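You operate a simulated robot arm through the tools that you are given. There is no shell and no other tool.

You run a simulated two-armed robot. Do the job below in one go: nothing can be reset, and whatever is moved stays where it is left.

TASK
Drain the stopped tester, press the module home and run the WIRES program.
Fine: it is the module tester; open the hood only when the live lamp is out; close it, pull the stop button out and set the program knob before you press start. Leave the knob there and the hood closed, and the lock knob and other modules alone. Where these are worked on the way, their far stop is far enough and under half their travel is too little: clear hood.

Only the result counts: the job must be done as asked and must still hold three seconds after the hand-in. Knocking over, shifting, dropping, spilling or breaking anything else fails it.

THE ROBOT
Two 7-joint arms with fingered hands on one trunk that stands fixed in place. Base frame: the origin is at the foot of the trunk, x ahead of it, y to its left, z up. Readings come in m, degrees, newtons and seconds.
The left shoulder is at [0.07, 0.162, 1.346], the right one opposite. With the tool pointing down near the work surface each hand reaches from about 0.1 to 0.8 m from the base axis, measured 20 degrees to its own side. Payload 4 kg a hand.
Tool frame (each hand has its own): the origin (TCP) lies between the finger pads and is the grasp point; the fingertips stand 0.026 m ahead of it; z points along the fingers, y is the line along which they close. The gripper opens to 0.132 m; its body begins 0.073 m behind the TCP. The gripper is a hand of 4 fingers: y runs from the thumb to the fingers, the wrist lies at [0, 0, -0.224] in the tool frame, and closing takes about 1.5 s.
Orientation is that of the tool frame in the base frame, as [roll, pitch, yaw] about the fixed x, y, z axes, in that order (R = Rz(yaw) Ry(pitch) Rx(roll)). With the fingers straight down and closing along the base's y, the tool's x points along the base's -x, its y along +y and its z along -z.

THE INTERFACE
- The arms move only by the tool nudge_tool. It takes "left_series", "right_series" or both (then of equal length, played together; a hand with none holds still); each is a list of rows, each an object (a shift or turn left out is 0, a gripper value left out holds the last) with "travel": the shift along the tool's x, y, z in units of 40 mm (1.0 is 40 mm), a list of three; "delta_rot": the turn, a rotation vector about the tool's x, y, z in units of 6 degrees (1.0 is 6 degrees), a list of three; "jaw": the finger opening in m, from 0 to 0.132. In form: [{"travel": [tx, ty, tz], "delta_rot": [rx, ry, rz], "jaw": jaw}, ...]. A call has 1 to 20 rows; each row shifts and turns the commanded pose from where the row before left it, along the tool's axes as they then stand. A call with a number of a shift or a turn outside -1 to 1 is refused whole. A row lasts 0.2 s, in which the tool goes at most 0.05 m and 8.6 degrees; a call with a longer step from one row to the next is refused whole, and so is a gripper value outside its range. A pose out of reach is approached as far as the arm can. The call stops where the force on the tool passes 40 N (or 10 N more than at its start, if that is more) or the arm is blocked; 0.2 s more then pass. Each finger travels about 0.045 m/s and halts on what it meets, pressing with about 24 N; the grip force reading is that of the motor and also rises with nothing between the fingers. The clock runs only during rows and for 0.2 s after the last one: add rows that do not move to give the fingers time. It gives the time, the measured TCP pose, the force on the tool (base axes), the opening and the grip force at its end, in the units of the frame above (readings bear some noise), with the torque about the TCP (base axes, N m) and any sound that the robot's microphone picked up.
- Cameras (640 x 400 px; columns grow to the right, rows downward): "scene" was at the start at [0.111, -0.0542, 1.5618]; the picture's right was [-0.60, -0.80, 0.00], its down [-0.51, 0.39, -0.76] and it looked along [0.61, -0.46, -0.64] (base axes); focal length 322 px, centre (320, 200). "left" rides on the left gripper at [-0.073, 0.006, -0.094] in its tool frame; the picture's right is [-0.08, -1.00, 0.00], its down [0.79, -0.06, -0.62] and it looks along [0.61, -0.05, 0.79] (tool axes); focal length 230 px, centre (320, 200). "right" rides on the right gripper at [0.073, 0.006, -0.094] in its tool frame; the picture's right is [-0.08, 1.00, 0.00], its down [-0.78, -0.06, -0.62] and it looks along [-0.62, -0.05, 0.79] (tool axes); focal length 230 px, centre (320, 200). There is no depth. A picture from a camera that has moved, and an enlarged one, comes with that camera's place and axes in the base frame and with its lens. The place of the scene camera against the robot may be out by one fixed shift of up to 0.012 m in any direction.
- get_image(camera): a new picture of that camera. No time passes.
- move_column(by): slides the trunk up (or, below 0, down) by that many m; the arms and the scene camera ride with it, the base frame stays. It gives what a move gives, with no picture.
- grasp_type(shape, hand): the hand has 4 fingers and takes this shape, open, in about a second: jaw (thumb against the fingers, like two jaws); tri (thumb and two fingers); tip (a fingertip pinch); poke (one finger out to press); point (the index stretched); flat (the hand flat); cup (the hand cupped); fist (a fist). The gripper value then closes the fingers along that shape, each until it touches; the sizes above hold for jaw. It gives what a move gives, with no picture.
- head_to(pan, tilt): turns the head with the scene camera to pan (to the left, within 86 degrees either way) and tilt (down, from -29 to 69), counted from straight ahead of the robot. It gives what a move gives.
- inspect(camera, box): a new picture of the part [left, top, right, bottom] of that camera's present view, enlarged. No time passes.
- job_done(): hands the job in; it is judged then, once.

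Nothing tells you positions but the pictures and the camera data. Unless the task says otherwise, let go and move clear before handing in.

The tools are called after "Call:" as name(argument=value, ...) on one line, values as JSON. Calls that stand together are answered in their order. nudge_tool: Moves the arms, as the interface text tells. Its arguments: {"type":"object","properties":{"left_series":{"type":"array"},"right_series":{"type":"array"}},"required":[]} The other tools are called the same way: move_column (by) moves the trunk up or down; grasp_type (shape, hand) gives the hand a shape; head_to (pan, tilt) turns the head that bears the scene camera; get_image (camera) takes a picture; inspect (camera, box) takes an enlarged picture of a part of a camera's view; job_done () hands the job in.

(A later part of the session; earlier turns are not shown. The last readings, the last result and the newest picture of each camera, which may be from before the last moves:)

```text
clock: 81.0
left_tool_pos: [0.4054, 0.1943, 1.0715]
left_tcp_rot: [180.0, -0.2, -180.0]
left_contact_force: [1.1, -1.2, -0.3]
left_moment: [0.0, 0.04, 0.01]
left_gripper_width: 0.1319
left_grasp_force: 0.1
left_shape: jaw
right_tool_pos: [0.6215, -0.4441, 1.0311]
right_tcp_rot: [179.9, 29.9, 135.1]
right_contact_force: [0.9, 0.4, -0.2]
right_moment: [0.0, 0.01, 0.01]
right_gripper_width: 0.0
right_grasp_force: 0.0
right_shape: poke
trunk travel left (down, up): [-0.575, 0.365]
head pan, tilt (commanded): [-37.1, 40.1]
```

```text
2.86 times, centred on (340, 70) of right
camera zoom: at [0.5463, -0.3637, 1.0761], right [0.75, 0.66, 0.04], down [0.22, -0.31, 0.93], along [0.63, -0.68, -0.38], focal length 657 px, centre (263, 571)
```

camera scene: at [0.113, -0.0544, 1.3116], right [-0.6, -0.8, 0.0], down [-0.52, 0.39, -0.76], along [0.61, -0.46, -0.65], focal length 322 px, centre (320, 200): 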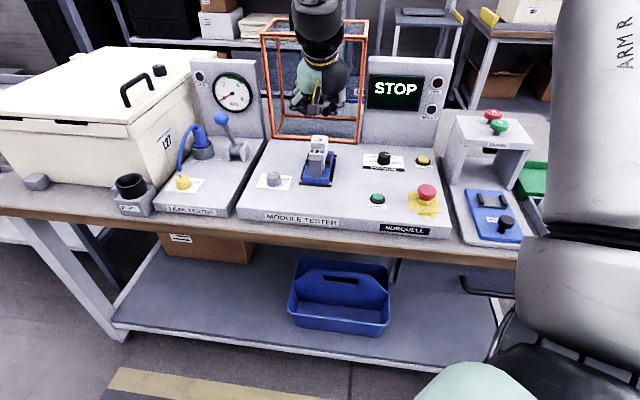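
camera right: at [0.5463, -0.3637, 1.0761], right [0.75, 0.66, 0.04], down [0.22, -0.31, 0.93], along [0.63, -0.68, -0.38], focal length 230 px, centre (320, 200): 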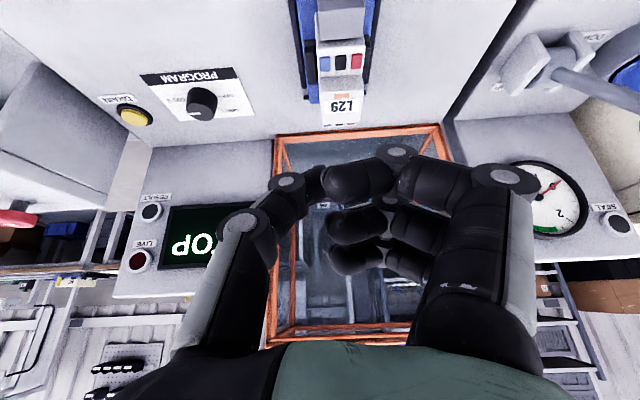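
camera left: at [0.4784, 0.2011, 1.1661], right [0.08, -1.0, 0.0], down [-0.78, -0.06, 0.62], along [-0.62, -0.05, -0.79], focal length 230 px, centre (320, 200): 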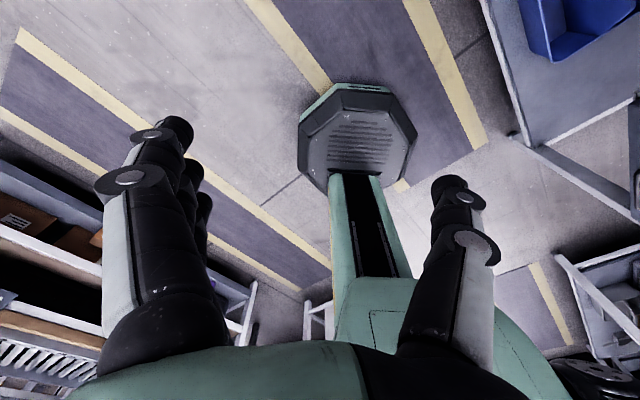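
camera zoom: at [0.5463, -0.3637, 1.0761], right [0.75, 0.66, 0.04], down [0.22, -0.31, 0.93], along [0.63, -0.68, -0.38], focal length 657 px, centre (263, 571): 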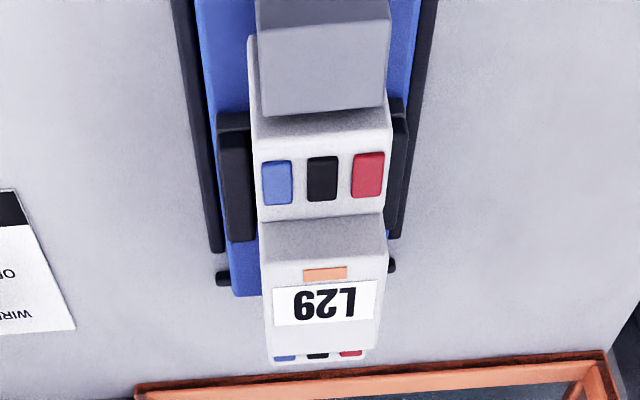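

Call:
nudge_tool(right_series=[{"travel": [-0.03, 0.209, 0.718]}, {"travel": [-0.03, 0.209, 0.718]}])

Call:
get_image(camera="right")

Call:
inspect(camera="scene", box=[260, 60, 400, 200])

```text
clock: 81.6
left_tool_pos: [0.4054, 0.1945, 1.0723]
left_tcp_rot: [180.0, -0.1, 180.0]
left_contact_force: [0.4, 0.9, -0.2]
left_moment: [-0.01, 0.02, 0.01]
left_gripper_width: 0.1316
left_grasp_force: 0.2
left_shape: jaw
right_tool_pos: [0.6543, -0.4548, 0.983]
right_tcp_rot: [179.8, 29.9, 135.3]
right_contact_force: [0.0, -0.1, -0.1]
right_moment: [0.02, -0.02, 0.0]
right_gripper_width: 0.0002
right_grasp_force: 0.0
right_shape: poke
trunk travel left (down, up): [-0.575, 0.365]
head pan, tilt (commanded): [-37.1, 40.1]
```

```text
taken
camera right: at [0.5794, -0.3729, 1.028], right [0.75, 0.66, 0.04], down [0.22, -0.31, 0.93], along [0.63, -0.68, -0.38], focal length 230 px, centre (320, 200)
```

right: 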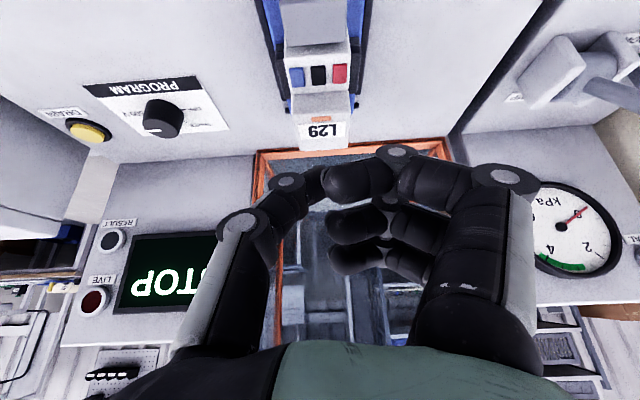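

```text
2.86 times, centred on (330, 130) of scene
camera zoom: at [0.1123, -0.0546, 1.3117], right [-0.6, -0.8, 0.0], down [-0.52, 0.39, -0.76], along [0.61, -0.46, -0.65], focal length 919 px, centre (291, 400)
```

zoom: 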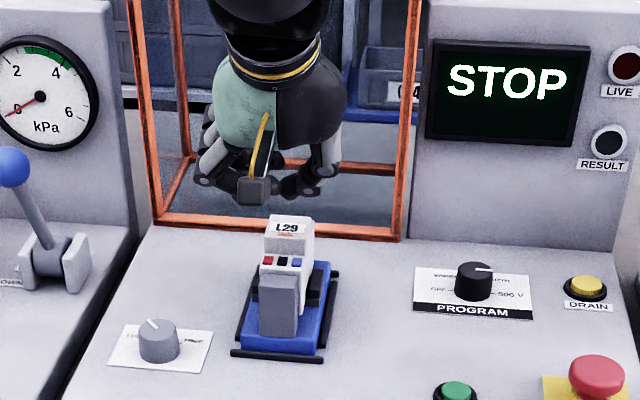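

Call:
nudge_tool(right_series=[{"travel": [0.125, 0, 0.2165]}, {"travel": [0.125, 0, 0.2165]}, {"travel": [0.0625, 0, 0.108]}])

Call:
inspect(camera="right", box=[240, 60, 420, 220])

Call:
inspect(camera="scene", box=[260, 80, 380, 200])

```text
clock: 82.4
left_tool_pos: [0.4044, 0.1949, 1.0727]
left_tcp_rot: [-180.0, 0.0, -180.0]
left_contact_force: [0.5, 0.8, 0.1]
left_moment: [0.04, -0.01, -0.01]
left_gripper_width: 0.1319
left_grasp_force: 0.1
left_shape: jaw
right_tool_pos: [0.6539, -0.4548, 0.9594]
right_tcp_rot: [179.7, 29.9, 135.4]
right_contact_force: [0.2, -0.4, -0.3]
right_moment: [0.01, 0.0, -0.04]
right_gripper_width: 0.0
right_grasp_force: 0.1
right_shape: poke
trunk travel left (down, up): [-0.575, 0.365]
head pan, tilt (commanded): [-37.1, 40.1]
```

```text
2.50 times, centred on (330, 140) of right
camera zoom: at [0.5783, -0.3736, 1.0044], right [0.75, 0.66, 0.04], down [0.22, -0.31, 0.93], along [0.63, -0.68, -0.38], focal length 575 px, centre (295, 350)
```

zoom: 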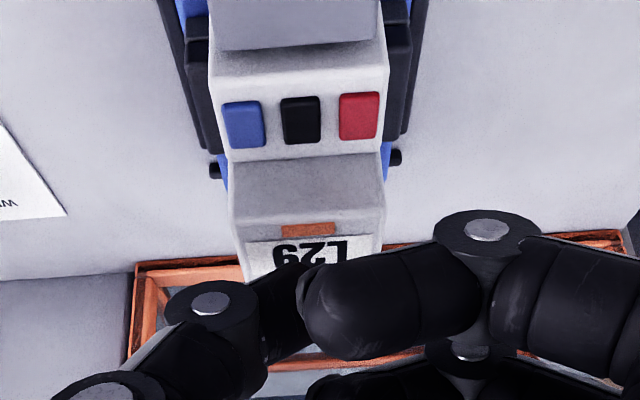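

```text
3.33 times, centred on (320, 140) of scene
camera zoom: at [0.1111, -0.054, 1.3118], right [-0.6, -0.8, 0.0], down [-0.51, 0.39, -0.76], along [0.61, -0.46, -0.64], focal length 1072 px, centre (320, 400)
```

zoom: 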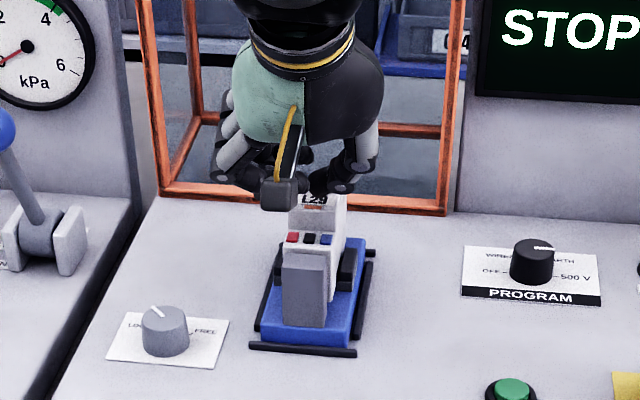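

Call:
nudge_tool(right_series=[{"travel": [0.158, 0, 0.024]}, {"travel": [0.05, 0, 0.0866]}, {"travel": [0.05, 0, 0.0866]}, {"travel": [0.05, 0, 0.0866]}])

Call:
inspect(camera="right", box=[240, 60, 420, 220])

Call:
inspect(camera="scene", box=[260, 80, 380, 200])

```text
clock: 83.4
left_tool_pos: [0.4031, 0.1964, 1.0737]
left_tcp_rot: [-180.0, 0.2, 180.0]
left_contact_force: [-0.2, 0.1, 0.4]
left_moment: [-0.01, -0.03, -0.01]
left_gripper_width: 0.1319
left_grasp_force: 0.1
left_shape: jaw
right_tool_pos: [0.6502, -0.4524, 0.9495]
right_tcp_rot: [179.5, 30.4, 135.2]
right_contact_force: [-0.2, -3.7, 20.8]
right_moment: [-0.19, -0.19, -0.03]
right_gripper_width: 0.0
right_grasp_force: 0.1
right_shape: poke
trunk travel left (down, up): [-0.575, 0.365]
head pan, tilt (commanded): [-37.1, 40.1]
```

```text
2.50 times, centred on (330, 140) of right
camera zoom: at [0.5736, -0.3698, 0.9934], right [0.75, 0.66, 0.05], down [0.21, -0.31, 0.93], along [0.63, -0.68, -0.37], focal length 575 px, centre (295, 350)
```

zoom: 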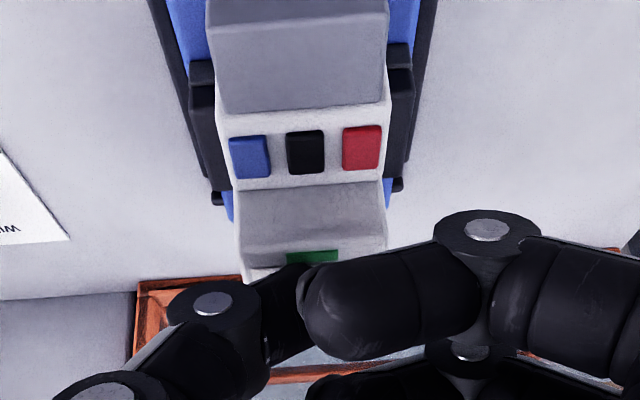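

```text
3.33 times, centred on (320, 140) of scene
camera zoom: at [0.1085, -0.053, 1.3124], right [-0.6, -0.8, 0.0], down [-0.51, 0.39, -0.77], along [0.61, -0.46, -0.64], focal length 1072 px, centre (320, 400)
```

zoom: 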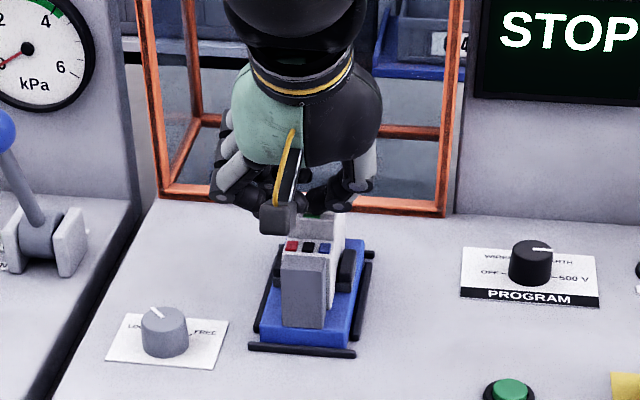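

The module's indicator turned from orange to green under ~21 N — it looks seated. I'll press slightly more, then lift off and verify it stays green.

Call:
nudge_tool(right_series=[{"travel": [0.05, 0, 0.0866]}, {}, {}])

Call:
inspect(camera="right", box=[240, 60, 420, 220])

```text
clock: 84.3
left_tool_pos: [0.4023, 0.1961, 1.0723]
left_tcp_rot: [-179.8, 0.2, -179.9]
left_contact_force: [0.4, -0.2, 0.3]
left_moment: [0.05, -0.01, 0.02]
left_gripper_width: 0.132
left_grasp_force: 0.0
left_shape: jaw
right_tool_pos: [0.6514, -0.4512, 0.9489]
right_tcp_rot: [179.2, 30.9, 134.9]
right_contact_force: [-5.0, -1.3, 18.8]
right_moment: [-0.05, -0.01, -0.04]
right_gripper_width: 0.0002
right_grasp_force: 0.0
right_shape: poke
trunk travel left (down, up): [-0.575, 0.365]
head pan, tilt (commanded): [-37.1, 40.1]
stopped in row 3 (right hand): the force on the tool passed its limit at 40 N (the readings are from after the stop); the commanded pose is now the measured one
```

```text
2.50 times, centred on (330, 140) of right
camera zoom: at [0.5758, -0.3699, 0.992], right [0.75, 0.66, 0.05], down [0.2, -0.3, 0.93], along [0.63, -0.69, -0.36], focal length 575 px, centre (295, 350)
```

zoom: 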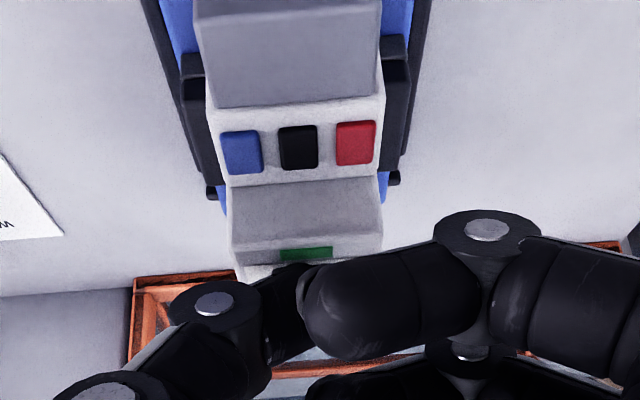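

Call:
nudge_tool(right_series=[{"travel": [-0.125, 0, -0.2165]}, {"travel": [-0.25, 0, -0.433]}, {"travel": [-0.47, 0, -0.81]}, {"travel": [-0.47, 0, -0.81]}, {"travel": [-0.47, 0, -0.81]}])

Call:
get_image(camera="right")

Call:
inspect(camera="scene", box=[260, 80, 380, 200])

```text
clock: 85.5
left_tool_pos: [0.4029, 0.1964, 1.0732]
left_tcp_rot: [-180.0, 0.1, -180.0]
left_contact_force: [-0.7, 0.3, 0.3]
left_moment: [0.03, 0.0, 0.04]
left_gripper_width: 0.132
left_grasp_force: 0.0
left_shape: jaw
right_tool_pos: [0.6491, -0.4525, 1.0879]
right_tcp_rot: [179.5, 30.4, 135.1]
right_contact_force: [0.1, 0.3, 0.3]
right_moment: [0.01, -0.02, 0.04]
right_gripper_width: 0.0003
right_grasp_force: 0.0
right_shape: poke
trunk travel left (down, up): [-0.575, 0.365]
head pan, tilt (commanded): [-37.1, 40.1]
```

```text
taken
camera right: at [0.5736, -0.3704, 1.132], right [0.75, 0.66, 0.05], down [0.21, -0.3, 0.93], along [0.63, -0.69, -0.37], focal length 230 px, centre (320, 200)
```

right: 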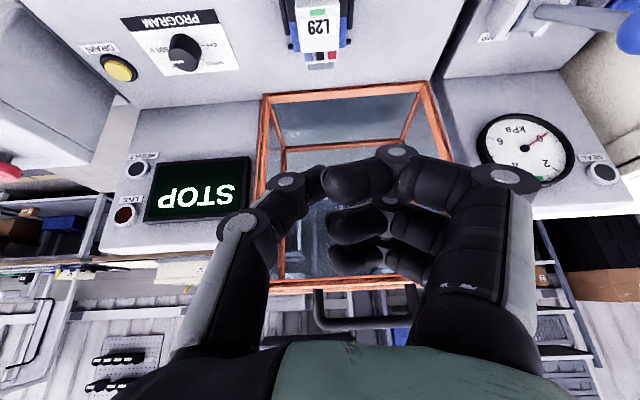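

```text
3.33 times, centred on (320, 140) of scene
camera zoom: at [0.1103, -0.0535, 1.3119], right [-0.6, -0.8, 0.0], down [-0.51, 0.39, -0.77], along [0.61, -0.46, -0.64], focal length 1072 px, centre (320, 400)
```

zoom: 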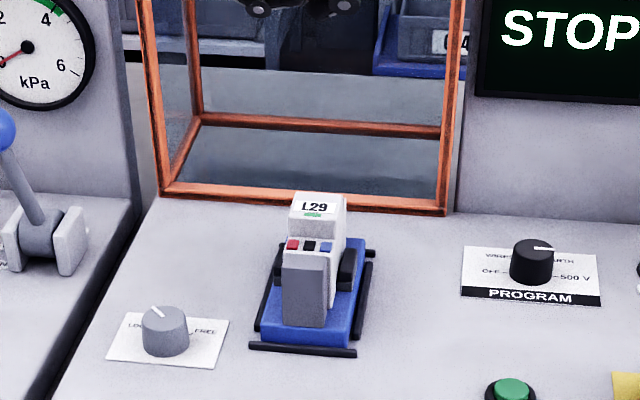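

The module stays home (green). Now I need to close the hood; I'll look at where the open hood's handle is.

Call:
inspect(camera="right", box=[240, 60, 480, 340])

Call:
get_image(camera="scene")

```text
1.43 times, centred on (360, 200) of right
camera zoom: at [0.5736, -0.3704, 1.132], right [0.75, 0.66, 0.05], down [0.21, -0.3, 0.93], along [0.63, -0.69, -0.37], focal length 329 px, centre (263, 200)
```

zoom: 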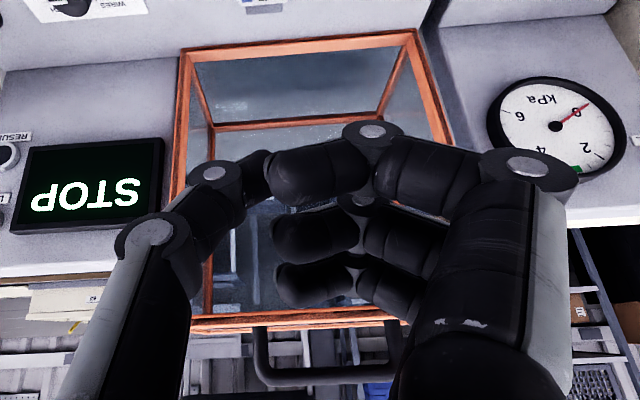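

```text
taken
camera scene: at [0.1103, -0.0535, 1.3119], right [-0.6, -0.8, 0.0], down [-0.51, 0.39, -0.77], along [0.61, -0.46, -0.64], focal length 322 px, centre (320, 200)
```

scene: 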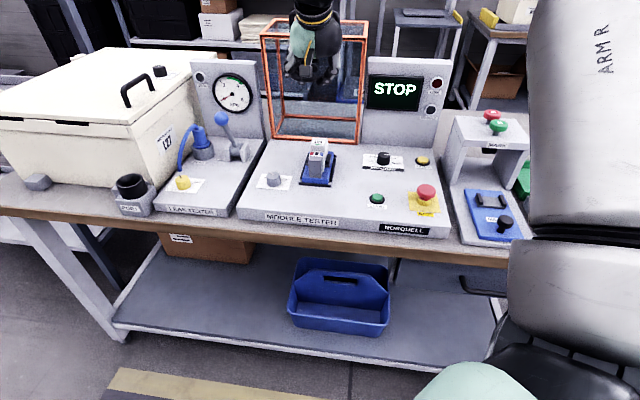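

Call:
inspect(camera="scene", box=[250, 0, 380, 150])

Call:
head_to(pan=-37.1, tilt=25)

Call:
get_image(camera="scene")

```text
2.67 times, centred on (315, 75) of scene
camera zoom: at [0.1103, -0.0535, 1.3119], right [-0.6, -0.8, 0.0], down [-0.51, 0.39, -0.77], along [0.61, -0.46, -0.64], focal length 858 px, centre (333, 533)
```

zoom: 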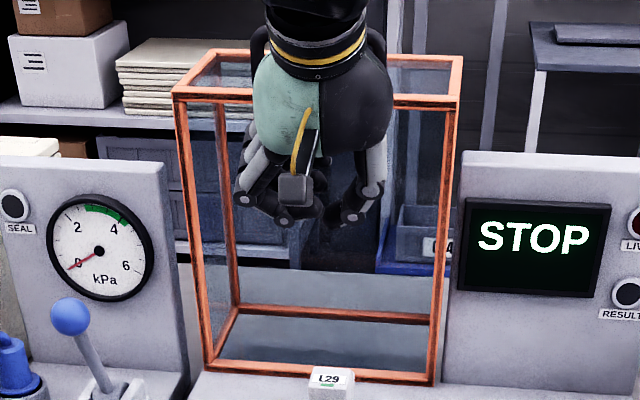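

```text
clock: 86.3
left_tool_pos: [0.4038, 0.1955, 1.0723]
left_tcp_rot: [179.9, -0.1, 180.0]
left_contact_force: [0.6, 0.6, 0.5]
left_moment: [0.03, -0.01, -0.05]
left_gripper_width: 0.1318
left_grasp_force: 0.0
left_shape: jaw
right_tool_pos: [0.6509, -0.453, 1.0864]
right_tcp_rot: [179.5, 30.4, 135.0]
right_contact_force: [-0.3, 0.8, 0.6]
right_moment: [0.01, -0.02, 0.0]
right_gripper_width: 0.0
right_grasp_force: 0.1
right_shape: poke
trunk travel left (down, up): [-0.575, 0.365]
head pan, tilt (commanded): [-37.1, 25.0]
```

```text
taken
camera scene: at [0.1169, -0.0585, 1.3352], right [-0.6, -0.8, 0.0], down [-0.34, 0.26, -0.91], along [0.72, -0.55, -0.42], focal length 322 px, centre (320, 200)
```

scene: 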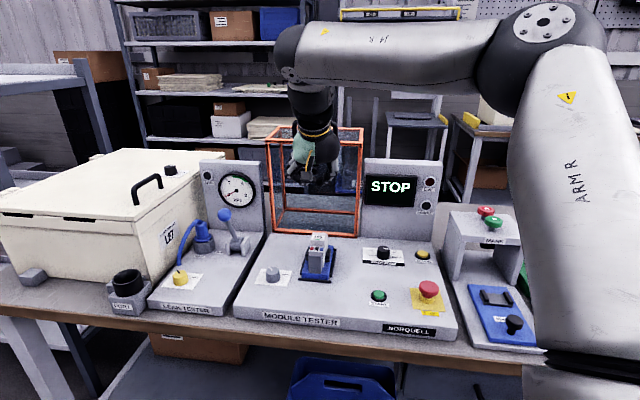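

The hood stands at about 86°, its handle sticking up near e_f≈0.955, z≈1.17. To close it I'll raise the trunk for reach, open the hand, and point it forward to grip the handle across its ends.

Call:
move_column(by=0.17)

Call:
grasp_type(shape="jaw", hand="right")

Call:
nudge_tool(right_series=[{"delta_rot": [0, -1, 0]}, {"delta_rot": [0, -1, 0]}, {"delta_rot": [0, -1, 0]}, {"delta_rot": [0, -1, 0]}, {"delta_rot": [0, -1, 0]}])

Call:
get_image(camera="right")

Call:
get_image(camera="scene")

```text
clock: 88.2
left_tool_pos: [0.4047, 0.1959, 1.2428]
left_tcp_rot: [-180.0, -0.2, 180.0]
left_contact_force: [-0.9, -0.2, 1.1]
left_moment: [0.0, 0.03, -0.01]
left_gripper_width: 0.1321
left_grasp_force: 0.0
left_shape: jaw
right_tool_pos: [0.6516, -0.4521, 1.2566]
right_tcp_rot: [179.5, 30.3, 135.0]
right_contact_force: [-0.5, 0.3, 0.0]
right_moment: [0.02, 0.0, -0.01]
right_gripper_width: 0.0001
right_grasp_force: 0.0
right_shape: poke
trunk travel left (down, up): [-0.745, 0.195]
head pan, tilt (commanded): [-37.1, 25.0]
```

```text
clock: 89.1
left_tool_pos: [0.4046, 0.1954, 1.2439]
left_tcp_rot: [180.0, -0.1, 180.0]
left_contact_force: [0.2, 0.7, -0.1]
left_moment: [0.01, -0.03, 0.0]
left_gripper_width: 0.1315
left_grasp_force: 0.0
left_shape: jaw
right_tool_pos: [0.6492, -0.4529, 1.2569]
right_tcp_rot: [179.6, 30.4, 135.0]
right_contact_force: [-0.1, 0.1, 0.2]
right_moment: [-0.03, 0.0, -0.02]
right_gripper_width: 0.1319
right_grasp_force: 0.1
right_shape: jaw
trunk travel left (down, up): [-0.745, 0.195]
head pan, tilt (commanded): [-37.1, 25.0]
```

```text
clock: 90.3
left_tool_pos: [0.4042, 0.1937, 1.243]
left_tcp_rot: [-179.9, -0.1, -180.0]
left_contact_force: [-0.9, 0.2, 0.4]
left_moment: [-0.02, -0.01, 0.02]
left_gripper_width: 0.1317
left_grasp_force: 0.1
left_shape: jaw
right_tool_pos: [0.6503, -0.4533, 1.2568]
right_tcp_rot: [179.1, 60.5, 134.5]
right_contact_force: [-0.9, 0.3, -0.3]
right_moment: [0.01, 0.02, 0.02]
right_gripper_width: 0.132
right_grasp_force: 0.0
right_shape: jaw
trunk travel left (down, up): [-0.745, 0.195]
head pan, tilt (commanded): [-37.1, 25.0]
```

```text
taken
camera right: at [0.5706, -0.3661, 1.24], right [0.73, 0.68, 0.08], down [-0.16, 0.06, 0.99], along [0.67, -0.73, 0.15], focal length 230 px, centre (320, 200)
```

right: 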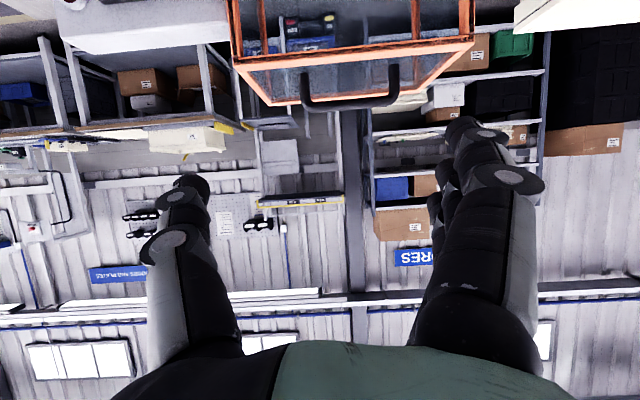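

```text
taken
camera scene: at [0.1171, -0.0585, 1.5053], right [-0.6, -0.8, 0.0], down [-0.34, 0.26, -0.91], along [0.72, -0.55, -0.42], focal length 322 px, centre (320, 200)
```

scene: 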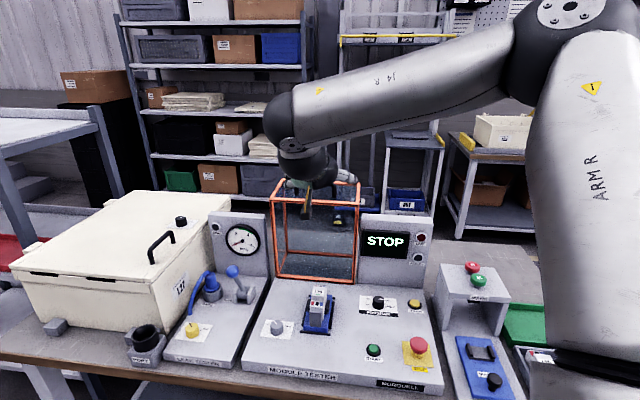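

The handle is clearly visible: bar at about e_f 0.947, e_r -0.171, z 1.172. I'll flatten the hand further and approach with the fingers straddling the handle's width.

Call:
nudge_tool(right_series=[{"delta_rot": [0, -0.83, 0]}, {"delta_rot": [0, -0.83, 0]}, {"delta_rot": [0, -0.83, 0]}, {"delta_rot": [0, -0.83, 0]}, {"travel": [0.543, 0.264, 0.857]}, {"travel": [0.543, 0.264, 0.857]}, {"travel": [0.543, 0.264, 0.857]}])

Call:
get_image(camera="right")

Call:
get_image(camera="scene")

```text
clock: 91.9
left_tool_pos: [0.4056, 0.1952, 1.2423]
left_tcp_rot: [180.0, -0.1, 180.0]
left_contact_force: [0.9, 0.7, 0.8]
left_moment: [0.04, 0.03, 0.01]
left_gripper_width: 0.1321
left_grasp_force: 0.0
left_shape: jaw
right_tool_pos: [0.7398, -0.4943, 1.172]
right_tcp_rot: [177.2, 80.3, 132.7]
right_contact_force: [-0.4, -0.6, 0.5]
right_moment: [0.04, -0.03, 0.05]
right_gripper_width: 0.1318
right_grasp_force: 0.1
right_shape: jaw
trunk travel left (down, up): [-0.745, 0.195]
head pan, tilt (commanded): [-37.1, 25.0]
```

```text
taken
camera right: at [0.669, -0.4162, 1.1178], right [0.71, 0.7, 0.08], down [-0.39, 0.29, 0.88], along [0.59, -0.66, 0.47], focal length 230 px, centre (320, 200)
```

right: 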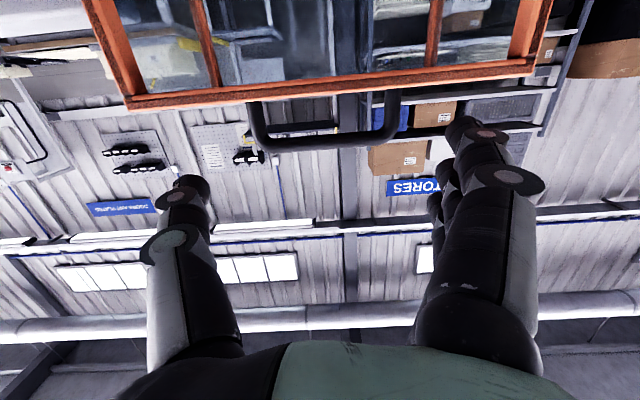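

```text
taken
camera scene: at [0.1183, -0.0592, 1.5052], right [-0.6, -0.8, 0.0], down [-0.34, 0.26, -0.91], along [0.72, -0.55, -0.42], focal length 322 px, centre (320, 200)
```

scene: 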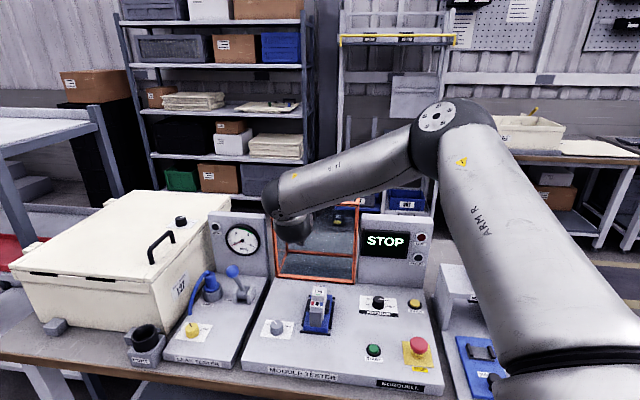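

Call:
nudge_tool(right_series=[{"travel": [-0.08, 0, 0.75]}, {"travel": [-0.08, 0, 0.75]}])

Call:
get_image(camera="right")

Call:
inspect(camera="scene", box=[250, 160, 400, 300])

```text
clock: 92.5
left_tool_pos: [0.4054, 0.1935, 1.2427]
left_tcp_rot: [179.8, -0.1, -179.9]
left_contact_force: [-0.1, -0.1, 0.0]
left_moment: [-0.02, 0.04, 0.02]
left_gripper_width: 0.1318
left_grasp_force: 0.1
left_shape: jaw
right_tool_pos: [0.7818, -0.5365, 1.1695]
right_tcp_rot: [177.5, 80.2, 132.9]
right_contact_force: [0.7, -1.0, 0.2]
right_moment: [0.02, -0.03, 0.02]
right_gripper_width: 0.1319
right_grasp_force: 0.0
right_shape: jaw
trunk travel left (down, up): [-0.745, 0.195]
head pan, tilt (commanded): [-37.1, 25.0]
```

```text
taken
camera right: at [0.7116, -0.4589, 1.1151], right [0.71, 0.7, 0.08], down [-0.39, 0.29, 0.88], along [0.59, -0.66, 0.47], focal length 230 px, centre (320, 200)
```

right: 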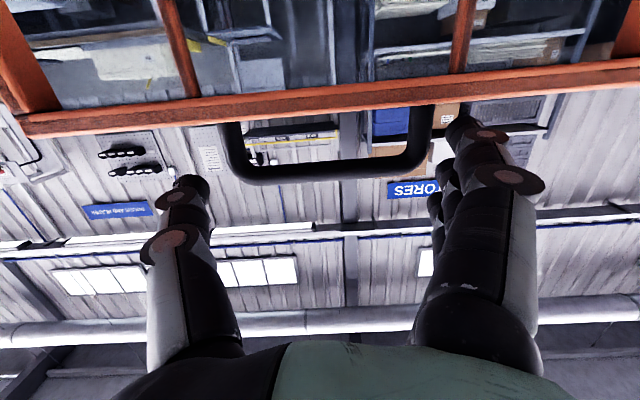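

```text
2.86 times, centred on (325, 230) of scene
camera zoom: at [0.1184, -0.0598, 1.5051], right [-0.6, -0.8, 0.0], down [-0.34, 0.26, -0.91], along [0.72, -0.55, -0.42], focal length 919 px, centre (306, 114)
```

zoom: 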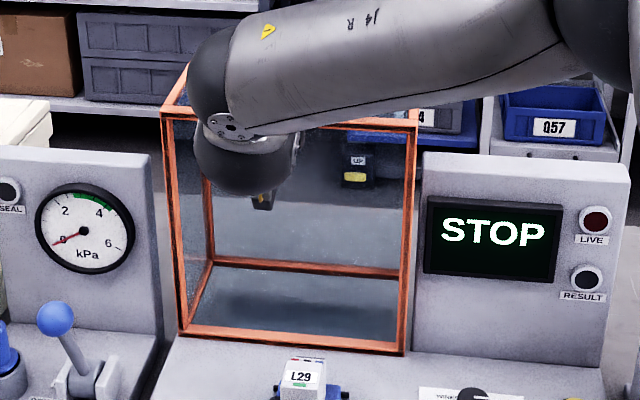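

Handle is centered between thumb and fingers. I'll advance another centimetre and close on its ends.

Call:
nudge_tool(right_series=[{"travel": [0.1, 0.1, 0.25]}, {"jaw": 0.08}, {}, {}, {}, {}])

Call:
get_image(camera="right")

```text
clock: 93.9
left_tool_pos: [0.4046, 0.1951, 1.2426]
left_tcp_rot: [179.9, -0.1, 180.0]
left_contact_force: [0.8, -0.1, 0.1]
left_moment: [0.0, 0.0, -0.02]
left_gripper_width: 0.1322
left_grasp_force: 0.1
left_shape: jaw
right_tool_pos: [0.7906, -0.5391, 1.1664]
right_tcp_rot: [177.2, 80.3, 132.6]
right_contact_force: [-0.8, 1.7, 0.1]
right_moment: [0.02, -0.02, 0.04]
right_gripper_width: 0.0966
right_grasp_force: 0.1
right_shape: jaw
trunk travel left (down, up): [-0.745, 0.195]
head pan, tilt (commanded): [-37.1, 25.0]
```

```text
taken
camera right: at [0.7198, -0.4607, 1.1108], right [0.71, 0.7, 0.08], down [-0.39, 0.29, 0.88], along [0.59, -0.65, 0.47], focal length 230 px, centre (320, 200)
```

right: 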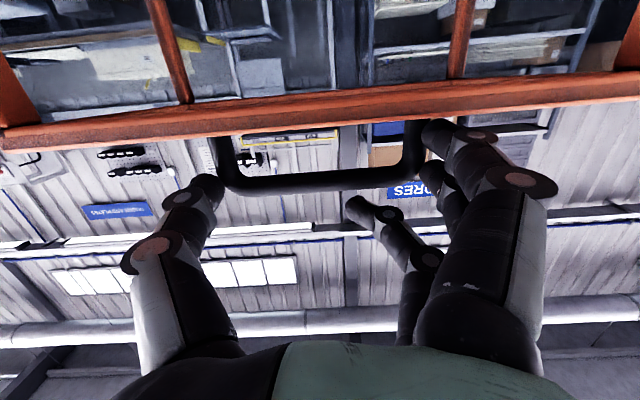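

Call:
nudge_tool(right_series=[{"jaw": 0.05}, {}, {}, {}])

Call:
get_image(camera="right")

Call:
inspect(camera="scene", box=[250, 160, 400, 300])

```text
clock: 94.9
left_tool_pos: [0.3983, 0.1964, 1.2433]
left_tcp_rot: [-179.9, 0.2, 179.9]
left_contact_force: [0.3, 1.0, -0.7]
left_moment: [-0.01, -0.03, -0.01]
left_gripper_width: 0.1318
left_grasp_force: 0.1
left_shape: jaw
right_tool_pos: [0.7854, -0.5379, 1.1698]
right_tcp_rot: [177.3, 80.5, 132.6]
right_contact_force: [-16.3, 5.0, 0.2]
right_moment: [0.08, 0.03, -0.4]
right_gripper_width: 0.0762
right_grasp_force: 24.1
right_shape: jaw
trunk travel left (down, up): [-0.745, 0.195]
head pan, tilt (commanded): [-37.1, 25.0]
```

```text
taken
camera right: at [0.7146, -0.4596, 1.1139], right [0.71, 0.7, 0.08], down [-0.39, 0.29, 0.87], along [0.59, -0.65, 0.48], focal length 230 px, centre (320, 200)
```

right: 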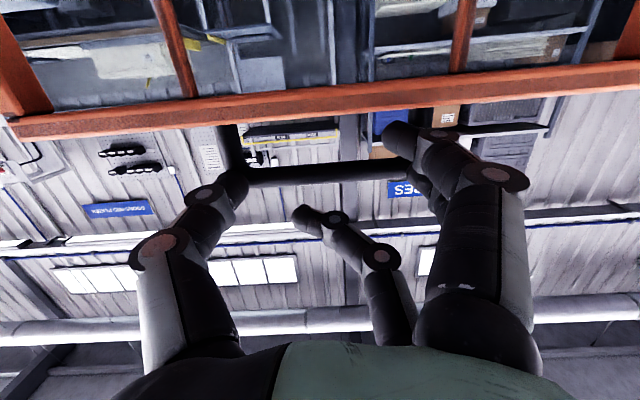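

```text
2.86 times, centred on (325, 230) of scene
camera zoom: at [0.1109, -0.0556, 1.5059], right [-0.6, -0.8, 0.0], down [-0.33, 0.25, -0.91], along [0.72, -0.55, -0.42], focal length 919 px, centre (306, 114)
```

zoom: 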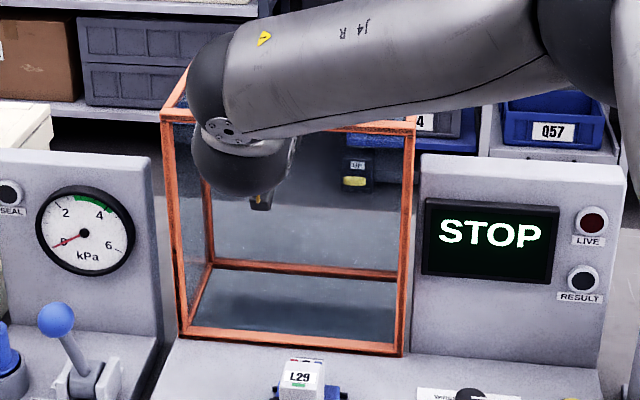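

Gripping the rounded ends slips. I'll release, back off, and instead roll the hand 90° to capture the bar in the finger ring as I did when opening.

Call:
nudge_tool(right_series=[{"jaw": 0.132}, {}, {}, {}, {}, {"travel": [0, 0, -0.4]}, {"travel": [0, 0, -0.7]}, {"travel": [0, 0, -0.8]}, {"travel": [0, 0, -0.8]}])

Call:
get_image(camera="right")

```text
clock: 96.9
left_tool_pos: [0.4049, 0.1972, 1.2423]
left_tcp_rot: [-179.9, -0.1, 180.0]
left_contact_force: [0.3, 1.0, 0.5]
left_moment: [-0.04, -0.03, 0.0]
left_gripper_width: 0.1317
left_grasp_force: 0.1
left_shape: jaw
right_tool_pos: [0.7149, -0.4648, 1.186]
right_tcp_rot: [177.5, 80.4, 132.6]
right_contact_force: [0.3, -0.2, 0.1]
right_moment: [0.02, 0.03, -0.01]
right_gripper_width: 0.1318
right_grasp_force: 0.0
right_shape: jaw
trunk travel left (down, up): [-0.745, 0.195]
head pan, tilt (commanded): [-37.1, 25.0]
```

```text
taken
camera right: at [0.644, -0.3862, 1.1294], right [0.71, 0.7, 0.08], down [-0.39, 0.29, 0.88], along [0.59, -0.65, 0.48], focal length 230 px, centre (320, 200)
```

right: 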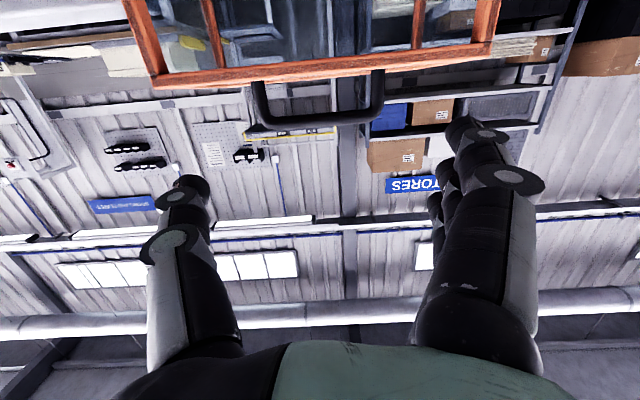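

Call:
nudge_tool(right_series=[{"delta_rot": [0, 0, -1], "jaw": 0.028}, {"delta_rot": [0, 0, -1]}, {"delta_rot": [0, 0, -1]}, {"delta_rot": [0, 0, -1]}, {"delta_rot": [0, 0, -1]}, {"delta_rot": [0, 0, -1]}, {"delta_rot": [0, 0, -1]}, {"delta_rot": [0, 0, -1]}, {"delta_rot": [0, 0, -1]}, {"delta_rot": [0, 0, -1]}, {"delta_rot": [0, 0, -1]}, {"delta_rot": [0, 0, -1]}, {"delta_rot": [0, 0, -1]}, {"delta_rot": [0, 0, -1]}, {"delta_rot": [0, 0, -1]}])

Call:
get_image(camera="right")

Call:
get_image(camera="scene")

```text
clock: 100.1
left_tool_pos: [0.4054, 0.1948, 1.2429]
left_tcp_rot: [-179.9, 0.0, -180.0]
left_contact_force: [0.0, 0.0, -0.5]
left_moment: [0.02, -0.03, -0.02]
left_gripper_width: 0.1319
left_grasp_force: 0.0
left_shape: jaw
right_tool_pos: [0.7137, -0.4635, 1.1837]
right_tcp_rot: [-99.6, 0.3, -134.7]
right_contact_force: [-0.7, -0.3, 0.5]
right_moment: [-0.04, 0.02, -0.02]
right_gripper_width: 0.0286
right_grasp_force: 0.0
right_shape: jaw
trunk travel left (down, up): [-0.745, 0.195]
head pan, tilt (commanded): [-37.1, 25.0]
```

```text
taken
camera right: at [0.5951, -0.45, 1.1951], right [-0.06, 0.18, -0.98], down [0.13, 0.98, 0.17], along [0.99, -0.11, -0.08], focal length 230 px, centre (320, 200)
```

right: 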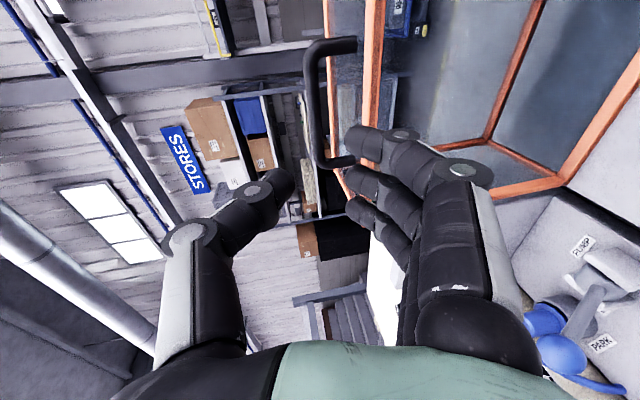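

```text
taken
camera scene: at [0.1168, -0.0584, 1.5053], right [-0.6, -0.8, 0.0], down [-0.34, 0.26, -0.91], along [0.72, -0.55, -0.42], focal length 322 px, centre (320, 200)
```

scene: 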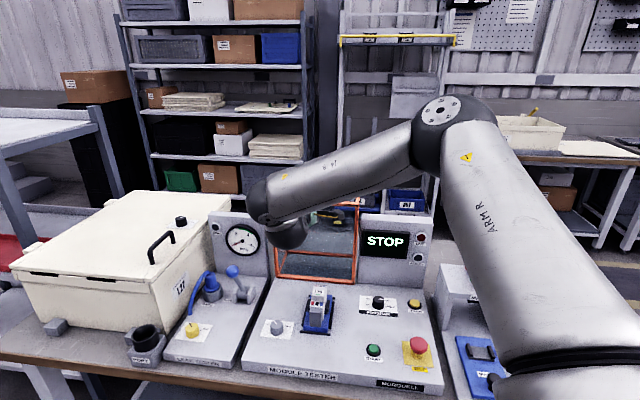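

Orientation achieved and the bar lines up with the approach line. I'll level the hand slightly and approach.

Call:
nudge_tool(right_series=[{"delta_rot": [1, 0, 0], "jaw": 0.023}, {"travel": [0, 0.08, 0.8]}, {"travel": [0, 0.08, 0.8]}])

Call:
get_image(camera="right")

Call:
inspect(camera="right", box=[220, 40, 440, 240])

```text
clock: 100.9
left_tool_pos: [0.4048, 0.1948, 1.2418]
left_tcp_rot: [-180.0, 0.0, 179.9]
left_contact_force: [-0.7, -0.5, 0.0]
left_moment: [0.01, -0.03, -0.02]
left_gripper_width: 0.1319
left_grasp_force: 0.0
left_shape: jaw
right_tool_pos: [0.7603, -0.5103, 1.1732]
right_tcp_rot: [-93.6, 0.3, -134.7]
right_contact_force: [-0.1, -0.4, 0.4]
right_moment: [-0.03, 0.0, -0.01]
right_gripper_width: 0.0236
right_grasp_force: 0.0
right_shape: jaw
trunk travel left (down, up): [-0.745, 0.195]
head pan, tilt (commanded): [-37.1, 25.0]
```

```text
taken
camera right: at [0.6412, -0.496, 1.173], right [0.02, 0.1, -0.99], down [0.12, 0.99, 0.11], along [0.99, -0.12, 0.0], focal length 230 px, centre (320, 200)
```

right: 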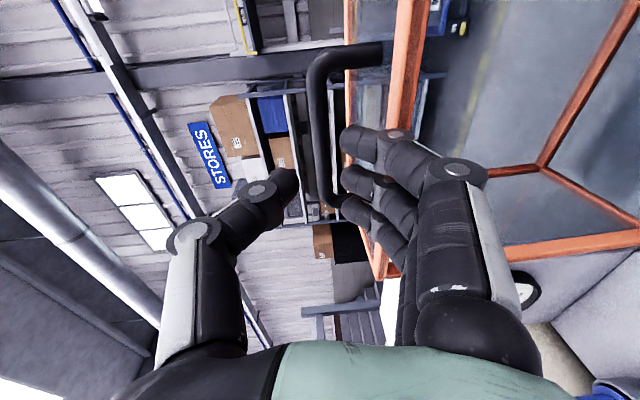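

```text
2.00 times, centred on (330, 140) of right
camera zoom: at [0.6412, -0.496, 1.173], right [0.02, 0.1, -0.99], down [0.12, 0.99, 0.11], along [0.99, -0.12, 0.0], focal length 460 px, centre (300, 320)
```

zoom: 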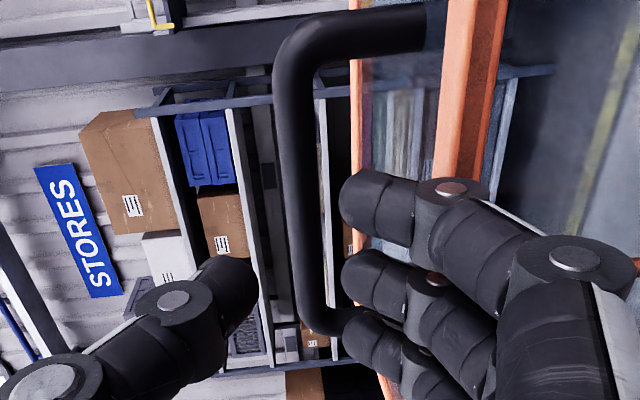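

Call:
nudge_tool(right_series=[{"travel": [0.03, 0, 0.35]}, {"travel": [0.03, 0, 0.35]}, {"travel": [0, 0, 0.35]}])

Call:
inspect(camera="right", box=[220, 40, 440, 240])

```text
clock: 101.7
left_tool_pos: [0.4029, 0.1967, 1.2431]
left_tcp_rot: [-179.9, 0.0, 180.0]
left_contact_force: [0.6, 1.0, 0.3]
left_moment: [-0.01, -0.01, -0.02]
left_gripper_width: 0.1317
left_grasp_force: 0.1
left_shape: jaw
right_tool_pos: [0.7861, -0.5392, 1.1722]
right_tcp_rot: [-93.4, 0.4, -134.6]
right_contact_force: [-3.2, 2.2, 6.0]
right_moment: [0.14, 0.21, -0.02]
right_gripper_width: 0.0226
right_grasp_force: 0.0
right_shape: jaw
trunk travel left (down, up): [-0.745, 0.195]
head pan, tilt (commanded): [-37.1, 25.0]
```

```text
2.00 times, centred on (330, 140) of right
camera zoom: at [0.6674, -0.5247, 1.1728], right [0.02, 0.1, -0.99], down [0.12, 0.99, 0.1], along [0.99, -0.12, 0.01], focal length 460 px, centre (300, 320)
```

zoom: 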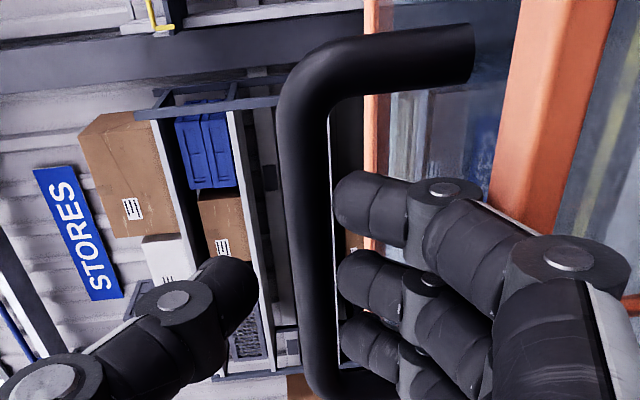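

Call:
nudge_tool(right_series=[{"jaw": 0.004}, {}, {}, {}])

Call:
inspect(camera="right", box=[220, 40, 440, 240])

```text
clock: 102.7
left_tool_pos: [0.404, 0.1958, 1.2417]
left_tcp_rot: [-180.0, -0.1, 180.0]
left_contact_force: [-0.3, 0.1, -0.8]
left_moment: [0.0, -0.01, -0.01]
left_gripper_width: 0.1319
left_grasp_force: 0.0
left_shape: jaw
right_tool_pos: [0.7865, -0.5391, 1.1682]
right_tcp_rot: [-93.6, 0.3, -134.5]
right_contact_force: [-9.1, 6.9, -6.8]
right_moment: [0.1, 0.21, -0.03]
right_gripper_width: 0.0019
right_grasp_force: 23.4
right_shape: jaw
trunk travel left (down, up): [-0.745, 0.195]
head pan, tilt (commanded): [-37.1, 25.0]
```

```text
2.00 times, centred on (330, 140) of right
camera zoom: at [0.6676, -0.525, 1.1699], right [0.01, 0.11, -0.99], down [0.12, 0.99, 0.11], along [0.99, -0.12, 0.0], focal length 460 px, centre (300, 320)
```

zoom: 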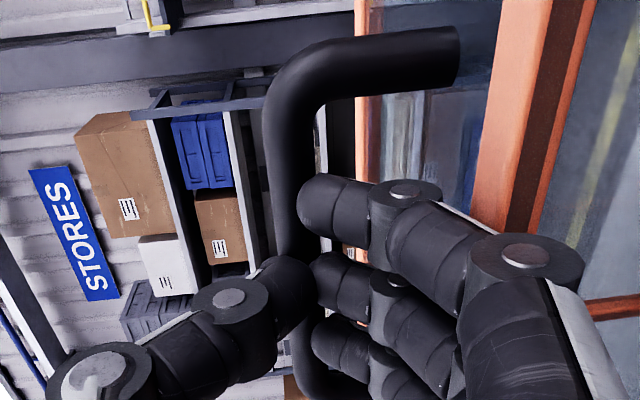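

The fingers closed just short of the bar. I'll reopen slightly, advance a centimetre more and close again.

Call:
nudge_tool(right_series=[{"travel": [0, 0, -0.1], "jaw": 0.021}, {}, {}, {"travel": [0, -0.05, 0.2]}, {"travel": [0, 0, 0.2]}, {"travel": [0, 0, 0.1]}])

Call:
inspect(camera="right", box=[220, 40, 440, 240])

```text
clock: 104.1
left_tool_pos: [0.3993, 0.1982, 1.2446]
left_tcp_rot: [-179.8, 0.2, 180.0]
left_contact_force: [-0.1, -0.2, -0.2]
left_moment: [0.0, -0.01, 0.0]
left_gripper_width: 0.1321
left_grasp_force: 0.0
left_shape: jaw
right_tool_pos: [0.7945, -0.546, 1.1764]
right_tcp_rot: [-93.2, 0.5, -134.6]
right_contact_force: [-21.6, 18.8, 6.3]
right_moment: [1.23, 1.41, 0.01]
right_gripper_width: 0.0222
right_grasp_force: 0.2
right_shape: jaw
trunk travel left (down, up): [-0.745, 0.195]
head pan, tilt (commanded): [-37.1, 25.0]
```

```text
2.00 times, centred on (330, 140) of right
camera zoom: at [0.6757, -0.5324, 1.1775], right [0.02, 0.1, -0.99], down [0.11, 0.99, 0.1], along [0.99, -0.11, 0.01], focal length 460 px, centre (300, 320)
```

zoom: 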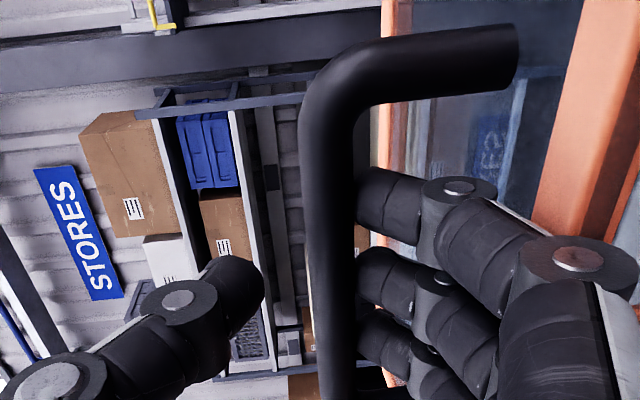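

Call:
nudge_tool(right_series=[{"jaw": 0.004}, {}, {}, {}])

Call:
inspect(camera="right", box=[220, 40, 440, 240])

Call:
get_image(camera="scene")

```text
clock: 105.1
left_tool_pos: [0.4018, 0.1973, 1.2419]
left_tcp_rot: [-179.8, 0.0, -179.9]
left_contact_force: [-0.4, 0.0, 0.3]
left_moment: [-0.02, 0.01, 0.0]
left_gripper_width: 0.1318
left_grasp_force: 0.0
left_shape: jaw
right_tool_pos: [0.7965, -0.55, 1.1742]
right_tcp_rot: [-93.5, 0.3, -134.5]
right_contact_force: [-9.9, 13.6, -0.3]
right_moment: [1.04, 1.01, -0.18]
right_gripper_width: 0.0052
right_grasp_force: 0.1
right_shape: jaw
trunk travel left (down, up): [-0.745, 0.195]
head pan, tilt (commanded): [-37.1, 25.0]
```

```text
2.00 times, centred on (330, 140) of right
camera zoom: at [0.6777, -0.5346, 1.1745], right [0.02, 0.1, -0.99], down [0.12, 0.99, 0.1], along [0.99, -0.12, 0.0], focal length 460 px, centre (300, 320)
```

zoom: 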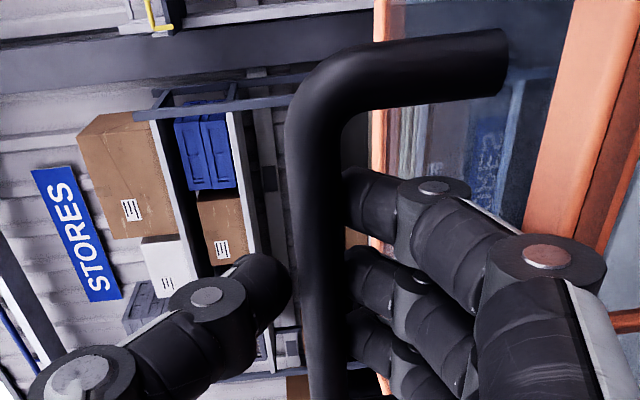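

```text
taken
camera scene: at [0.1146, -0.0554, 1.5056], right [-0.6, -0.8, 0.0], down [-0.34, 0.25, -0.91], along [0.72, -0.55, -0.42], focal length 322 px, centre (320, 200)
```

scene: 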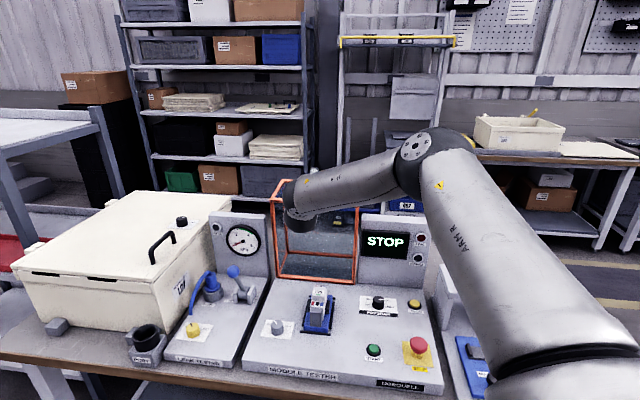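

The bar now sits inside the finger ring. I'll pull gently toward the robot to test.

Call:
nudge_tool(right_series=[{"travel": [0, 0.03, -0.25]}, {"travel": [0, 0.03, -0.25]}, {"travel": [0, 0.05, -0.4]}])

Call:
inspect(camera="right", box=[220, 40, 440, 240])

Call:
inspect(camera="scene", box=[250, 160, 400, 300])

```text
clock: 105.9
left_tool_pos: [0.4063, 0.1944, 1.2411]
left_tcp_rot: [-180.0, -0.1, 180.0]
left_contact_force: [-0.1, 0.6, 0.0]
left_moment: [0.0, -0.02, -0.01]
left_gripper_width: 0.1317
left_grasp_force: 0.0
left_shape: jaw
right_tool_pos: [0.7739, -0.5255, 1.1701]
right_tcp_rot: [-93.6, 0.4, -134.8]
right_contact_force: [3.2, 0.3, -1.4]
right_moment: [0.01, 0.02, 0.01]
right_gripper_width: 0.0048
right_grasp_force: 0.0
right_shape: jaw
trunk travel left (down, up): [-0.745, 0.195]
head pan, tilt (commanded): [-37.1, 25.0]
```

```text
2.00 times, centred on (330, 140) of right
camera zoom: at [0.6545, -0.5123, 1.17], right [0.01, 0.1, -0.99], down [0.12, 0.99, 0.11], along [0.99, -0.12, 0.0], focal length 460 px, centre (300, 320)
```

zoom: 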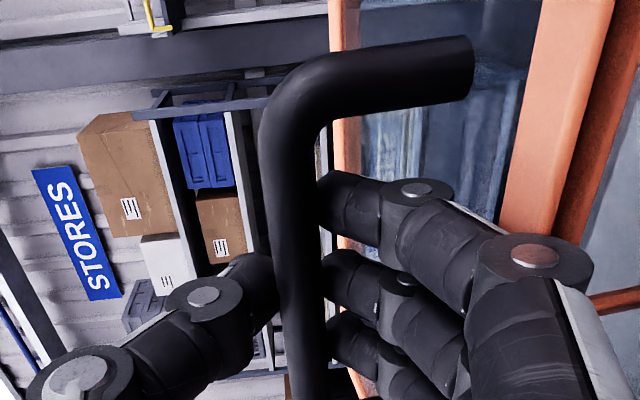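

```text
2.86 times, centred on (325, 230) of scene
camera zoom: at [0.1178, -0.0588, 1.5052], right [-0.6, -0.8, 0.0], down [-0.34, 0.26, -0.91], along [0.72, -0.55, -0.42], focal length 919 px, centre (306, 114)
```

zoom: 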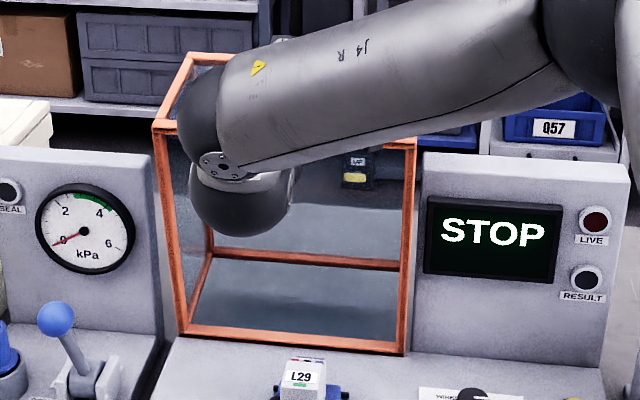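

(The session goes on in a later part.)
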